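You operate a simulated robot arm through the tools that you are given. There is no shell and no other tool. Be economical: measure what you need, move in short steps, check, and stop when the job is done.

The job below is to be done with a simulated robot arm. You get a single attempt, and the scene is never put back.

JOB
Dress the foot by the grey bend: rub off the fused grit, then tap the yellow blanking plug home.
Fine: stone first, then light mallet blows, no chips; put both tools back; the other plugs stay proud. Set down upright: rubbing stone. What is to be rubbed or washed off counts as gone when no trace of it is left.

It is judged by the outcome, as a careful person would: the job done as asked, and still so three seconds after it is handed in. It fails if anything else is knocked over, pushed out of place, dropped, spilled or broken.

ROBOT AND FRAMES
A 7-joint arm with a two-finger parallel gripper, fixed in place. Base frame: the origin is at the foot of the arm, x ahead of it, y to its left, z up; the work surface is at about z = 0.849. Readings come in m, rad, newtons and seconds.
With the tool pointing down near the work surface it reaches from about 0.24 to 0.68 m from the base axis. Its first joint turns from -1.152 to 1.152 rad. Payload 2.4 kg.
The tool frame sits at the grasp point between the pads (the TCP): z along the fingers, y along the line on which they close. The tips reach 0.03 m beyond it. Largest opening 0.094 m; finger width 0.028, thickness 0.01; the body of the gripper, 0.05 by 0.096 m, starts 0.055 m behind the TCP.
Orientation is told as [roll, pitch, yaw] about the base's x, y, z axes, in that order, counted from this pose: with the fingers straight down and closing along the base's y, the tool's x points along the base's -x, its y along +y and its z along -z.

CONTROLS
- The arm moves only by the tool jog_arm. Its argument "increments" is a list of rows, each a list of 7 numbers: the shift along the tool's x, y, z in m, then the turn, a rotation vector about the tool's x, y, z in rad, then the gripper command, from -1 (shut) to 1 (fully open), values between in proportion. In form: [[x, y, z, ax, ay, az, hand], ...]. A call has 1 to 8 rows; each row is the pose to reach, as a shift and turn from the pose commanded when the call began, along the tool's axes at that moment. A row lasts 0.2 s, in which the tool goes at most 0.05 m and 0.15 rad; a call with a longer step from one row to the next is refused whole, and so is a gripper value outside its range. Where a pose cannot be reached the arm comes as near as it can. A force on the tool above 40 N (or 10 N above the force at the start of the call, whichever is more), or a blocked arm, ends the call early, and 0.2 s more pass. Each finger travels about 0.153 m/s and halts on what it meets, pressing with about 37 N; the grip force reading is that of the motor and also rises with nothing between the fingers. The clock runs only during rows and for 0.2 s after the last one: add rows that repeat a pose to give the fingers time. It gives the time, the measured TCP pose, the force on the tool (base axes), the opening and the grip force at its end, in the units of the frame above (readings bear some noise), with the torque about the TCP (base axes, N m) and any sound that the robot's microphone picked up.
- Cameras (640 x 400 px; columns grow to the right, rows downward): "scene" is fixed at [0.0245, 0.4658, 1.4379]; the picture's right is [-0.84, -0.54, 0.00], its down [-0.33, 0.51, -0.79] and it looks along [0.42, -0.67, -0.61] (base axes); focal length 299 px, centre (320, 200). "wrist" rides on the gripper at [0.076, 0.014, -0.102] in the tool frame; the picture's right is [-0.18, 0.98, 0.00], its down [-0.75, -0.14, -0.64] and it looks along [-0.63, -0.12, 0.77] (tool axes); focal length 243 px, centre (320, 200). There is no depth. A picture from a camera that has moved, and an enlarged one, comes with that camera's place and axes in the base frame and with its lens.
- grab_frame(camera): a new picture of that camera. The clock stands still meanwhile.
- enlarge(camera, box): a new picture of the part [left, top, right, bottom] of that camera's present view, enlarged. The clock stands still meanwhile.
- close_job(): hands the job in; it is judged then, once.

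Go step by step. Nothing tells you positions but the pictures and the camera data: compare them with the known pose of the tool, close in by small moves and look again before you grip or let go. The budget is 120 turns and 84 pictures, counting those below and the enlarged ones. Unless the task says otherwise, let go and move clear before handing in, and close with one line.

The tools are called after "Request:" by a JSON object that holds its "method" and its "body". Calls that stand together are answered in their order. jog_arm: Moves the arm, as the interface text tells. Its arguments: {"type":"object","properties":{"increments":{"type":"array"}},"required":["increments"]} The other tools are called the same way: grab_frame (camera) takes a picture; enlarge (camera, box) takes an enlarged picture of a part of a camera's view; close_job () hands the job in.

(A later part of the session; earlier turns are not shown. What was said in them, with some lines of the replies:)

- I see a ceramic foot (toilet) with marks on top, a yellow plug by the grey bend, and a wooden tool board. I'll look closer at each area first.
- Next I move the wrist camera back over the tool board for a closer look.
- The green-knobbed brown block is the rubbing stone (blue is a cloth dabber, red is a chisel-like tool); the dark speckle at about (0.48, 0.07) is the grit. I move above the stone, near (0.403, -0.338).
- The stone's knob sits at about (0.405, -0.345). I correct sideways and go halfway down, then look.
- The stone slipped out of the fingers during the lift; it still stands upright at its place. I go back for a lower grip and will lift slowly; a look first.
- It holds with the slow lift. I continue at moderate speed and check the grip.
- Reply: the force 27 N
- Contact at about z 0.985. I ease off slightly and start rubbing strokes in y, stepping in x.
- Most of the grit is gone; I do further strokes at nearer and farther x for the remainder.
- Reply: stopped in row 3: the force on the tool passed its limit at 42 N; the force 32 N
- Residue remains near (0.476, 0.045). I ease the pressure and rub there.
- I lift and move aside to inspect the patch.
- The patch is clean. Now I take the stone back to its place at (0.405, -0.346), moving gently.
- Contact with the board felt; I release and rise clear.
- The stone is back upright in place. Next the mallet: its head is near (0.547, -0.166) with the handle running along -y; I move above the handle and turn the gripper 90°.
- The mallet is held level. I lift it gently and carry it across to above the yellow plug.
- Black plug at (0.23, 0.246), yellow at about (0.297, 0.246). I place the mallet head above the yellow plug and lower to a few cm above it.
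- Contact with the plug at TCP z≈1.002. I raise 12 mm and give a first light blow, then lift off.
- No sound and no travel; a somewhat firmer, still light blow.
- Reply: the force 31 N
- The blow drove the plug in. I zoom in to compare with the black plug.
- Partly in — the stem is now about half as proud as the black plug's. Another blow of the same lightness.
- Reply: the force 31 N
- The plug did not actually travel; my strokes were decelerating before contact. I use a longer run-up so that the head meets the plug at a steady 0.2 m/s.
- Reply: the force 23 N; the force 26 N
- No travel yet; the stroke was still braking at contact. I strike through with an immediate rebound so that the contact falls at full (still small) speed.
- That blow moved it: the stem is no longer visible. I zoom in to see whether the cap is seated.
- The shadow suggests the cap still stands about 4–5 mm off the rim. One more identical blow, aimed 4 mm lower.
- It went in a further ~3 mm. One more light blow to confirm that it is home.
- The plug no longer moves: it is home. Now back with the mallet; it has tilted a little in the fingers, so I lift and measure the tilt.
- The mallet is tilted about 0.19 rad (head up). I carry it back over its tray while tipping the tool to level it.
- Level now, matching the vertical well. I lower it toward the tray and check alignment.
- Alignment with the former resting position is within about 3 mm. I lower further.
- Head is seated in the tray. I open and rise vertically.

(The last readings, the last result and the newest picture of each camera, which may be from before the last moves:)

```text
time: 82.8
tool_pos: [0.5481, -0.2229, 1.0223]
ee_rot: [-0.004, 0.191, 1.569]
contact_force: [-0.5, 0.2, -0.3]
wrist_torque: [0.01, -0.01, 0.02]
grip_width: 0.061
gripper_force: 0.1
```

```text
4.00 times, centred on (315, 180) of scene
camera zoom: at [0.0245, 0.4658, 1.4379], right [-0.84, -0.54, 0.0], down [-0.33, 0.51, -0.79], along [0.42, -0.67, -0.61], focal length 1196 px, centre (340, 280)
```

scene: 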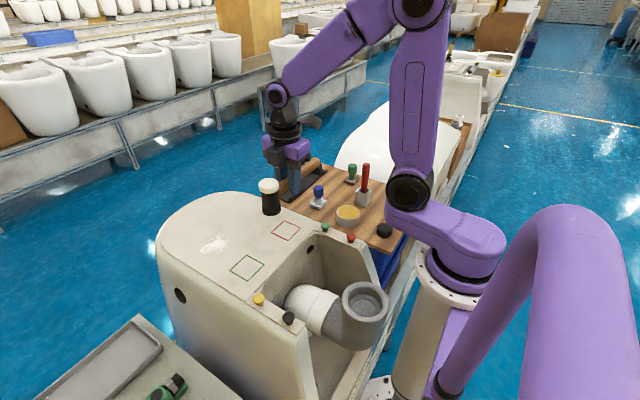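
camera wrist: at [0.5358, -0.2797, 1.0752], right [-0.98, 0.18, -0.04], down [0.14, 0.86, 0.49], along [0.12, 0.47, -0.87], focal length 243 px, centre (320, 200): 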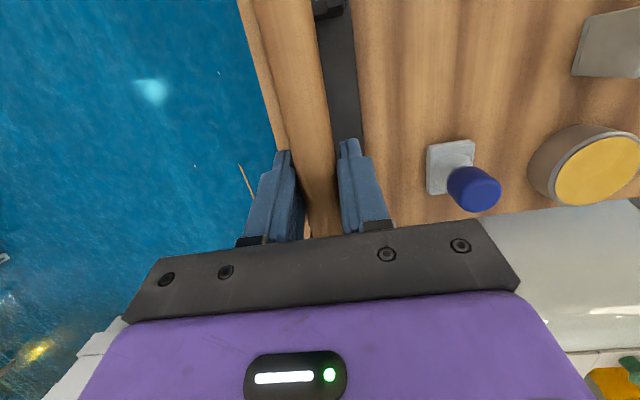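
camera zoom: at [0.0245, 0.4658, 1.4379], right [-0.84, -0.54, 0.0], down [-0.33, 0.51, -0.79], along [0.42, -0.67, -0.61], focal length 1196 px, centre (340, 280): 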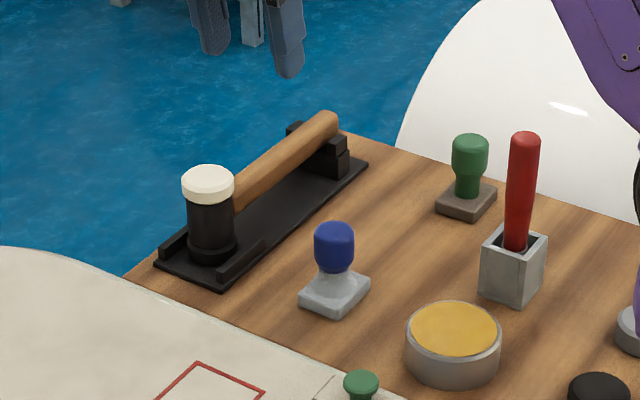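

Mallet is back in its tray. I level the tool, move clear, and do a final check of the foot.

Request:
{"method": "jog_arm", "body": {"increments": [[0, 0.02, -0.04, 0, -0.1, 0, 0.3], [0, 0.04, -0.08, 0, -0.19, 0, 0.3], [0, 0.08, -0.1, 0, -0.19, 0, 0.3], [0, 0.12, -0.1, 0, -0.19, 0, 0.3]]}}

Request:
{"method": "enlarge", "body": {"camera": "scene", "box": [215, 190, 305, 250]}}

Request:
{"method": "enlarge", "body": {"camera": "scene", "box": [150, 180, 400, 340]}}

```text
time: 83.8
tool_pos: [0.4262, -0.2052, 1.1211]
ee_rot: [-0.004, 0.001, 1.568]
contact_force: [-0.3, 0.5, 0.2]
wrist_torque: [0.03, 0.02, 0.02]
grip_width: 0.0611
gripper_force: 0.1
```

```text
6.67 times, centred on (260, 220) of scene
camera zoom: at [0.0245, 0.4658, 1.4379], right [-0.84, -0.54, 0.0], down [-0.33, 0.51, -0.79], along [0.42, -0.67, -0.61], focal length 1994 px, centre (720, 67)
```

zoom: 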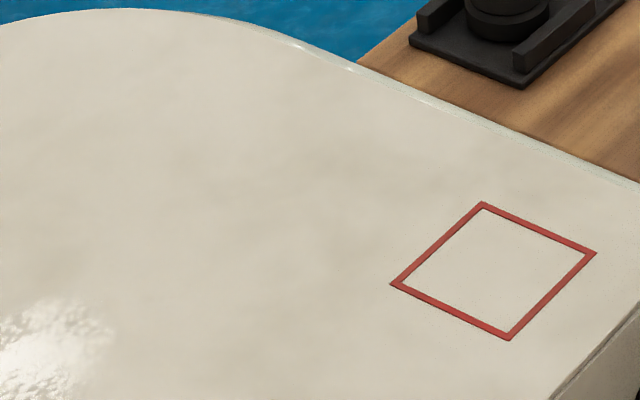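

```text
2.50 times, centred on (275, 260) of scene
camera zoom: at [0.0245, 0.4658, 1.4379], right [-0.84, -0.54, 0.0], down [-0.33, 0.51, -0.79], along [0.42, -0.67, -0.61], focal length 748 px, centre (432, 50)
```

zoom: 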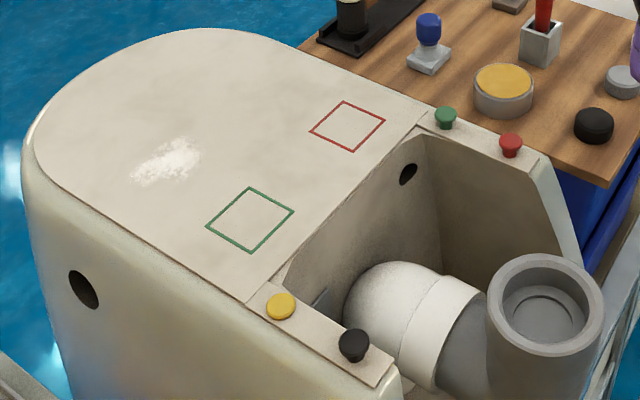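

Grit is gone without trace, the yellow plug sits flush, the other plugs stay proud, and both tools are back; the gripper is clear. Handing in.

Request:
{"method": "close_job", "body": {}}

```text
The job is handed in.
```

The job is handed in: the fused grit is rubbed off the foot with no trace visible, and the yellow plug is tapped home. The other plugs are still proud, I saw no chips, and the stone (upright) and mallet are both back in their places. On the first lift the stone slipped from the fingers, but it stayed standing on the board. I left the white patch on the foot alone, since I took only the dark speckle to be the grit.
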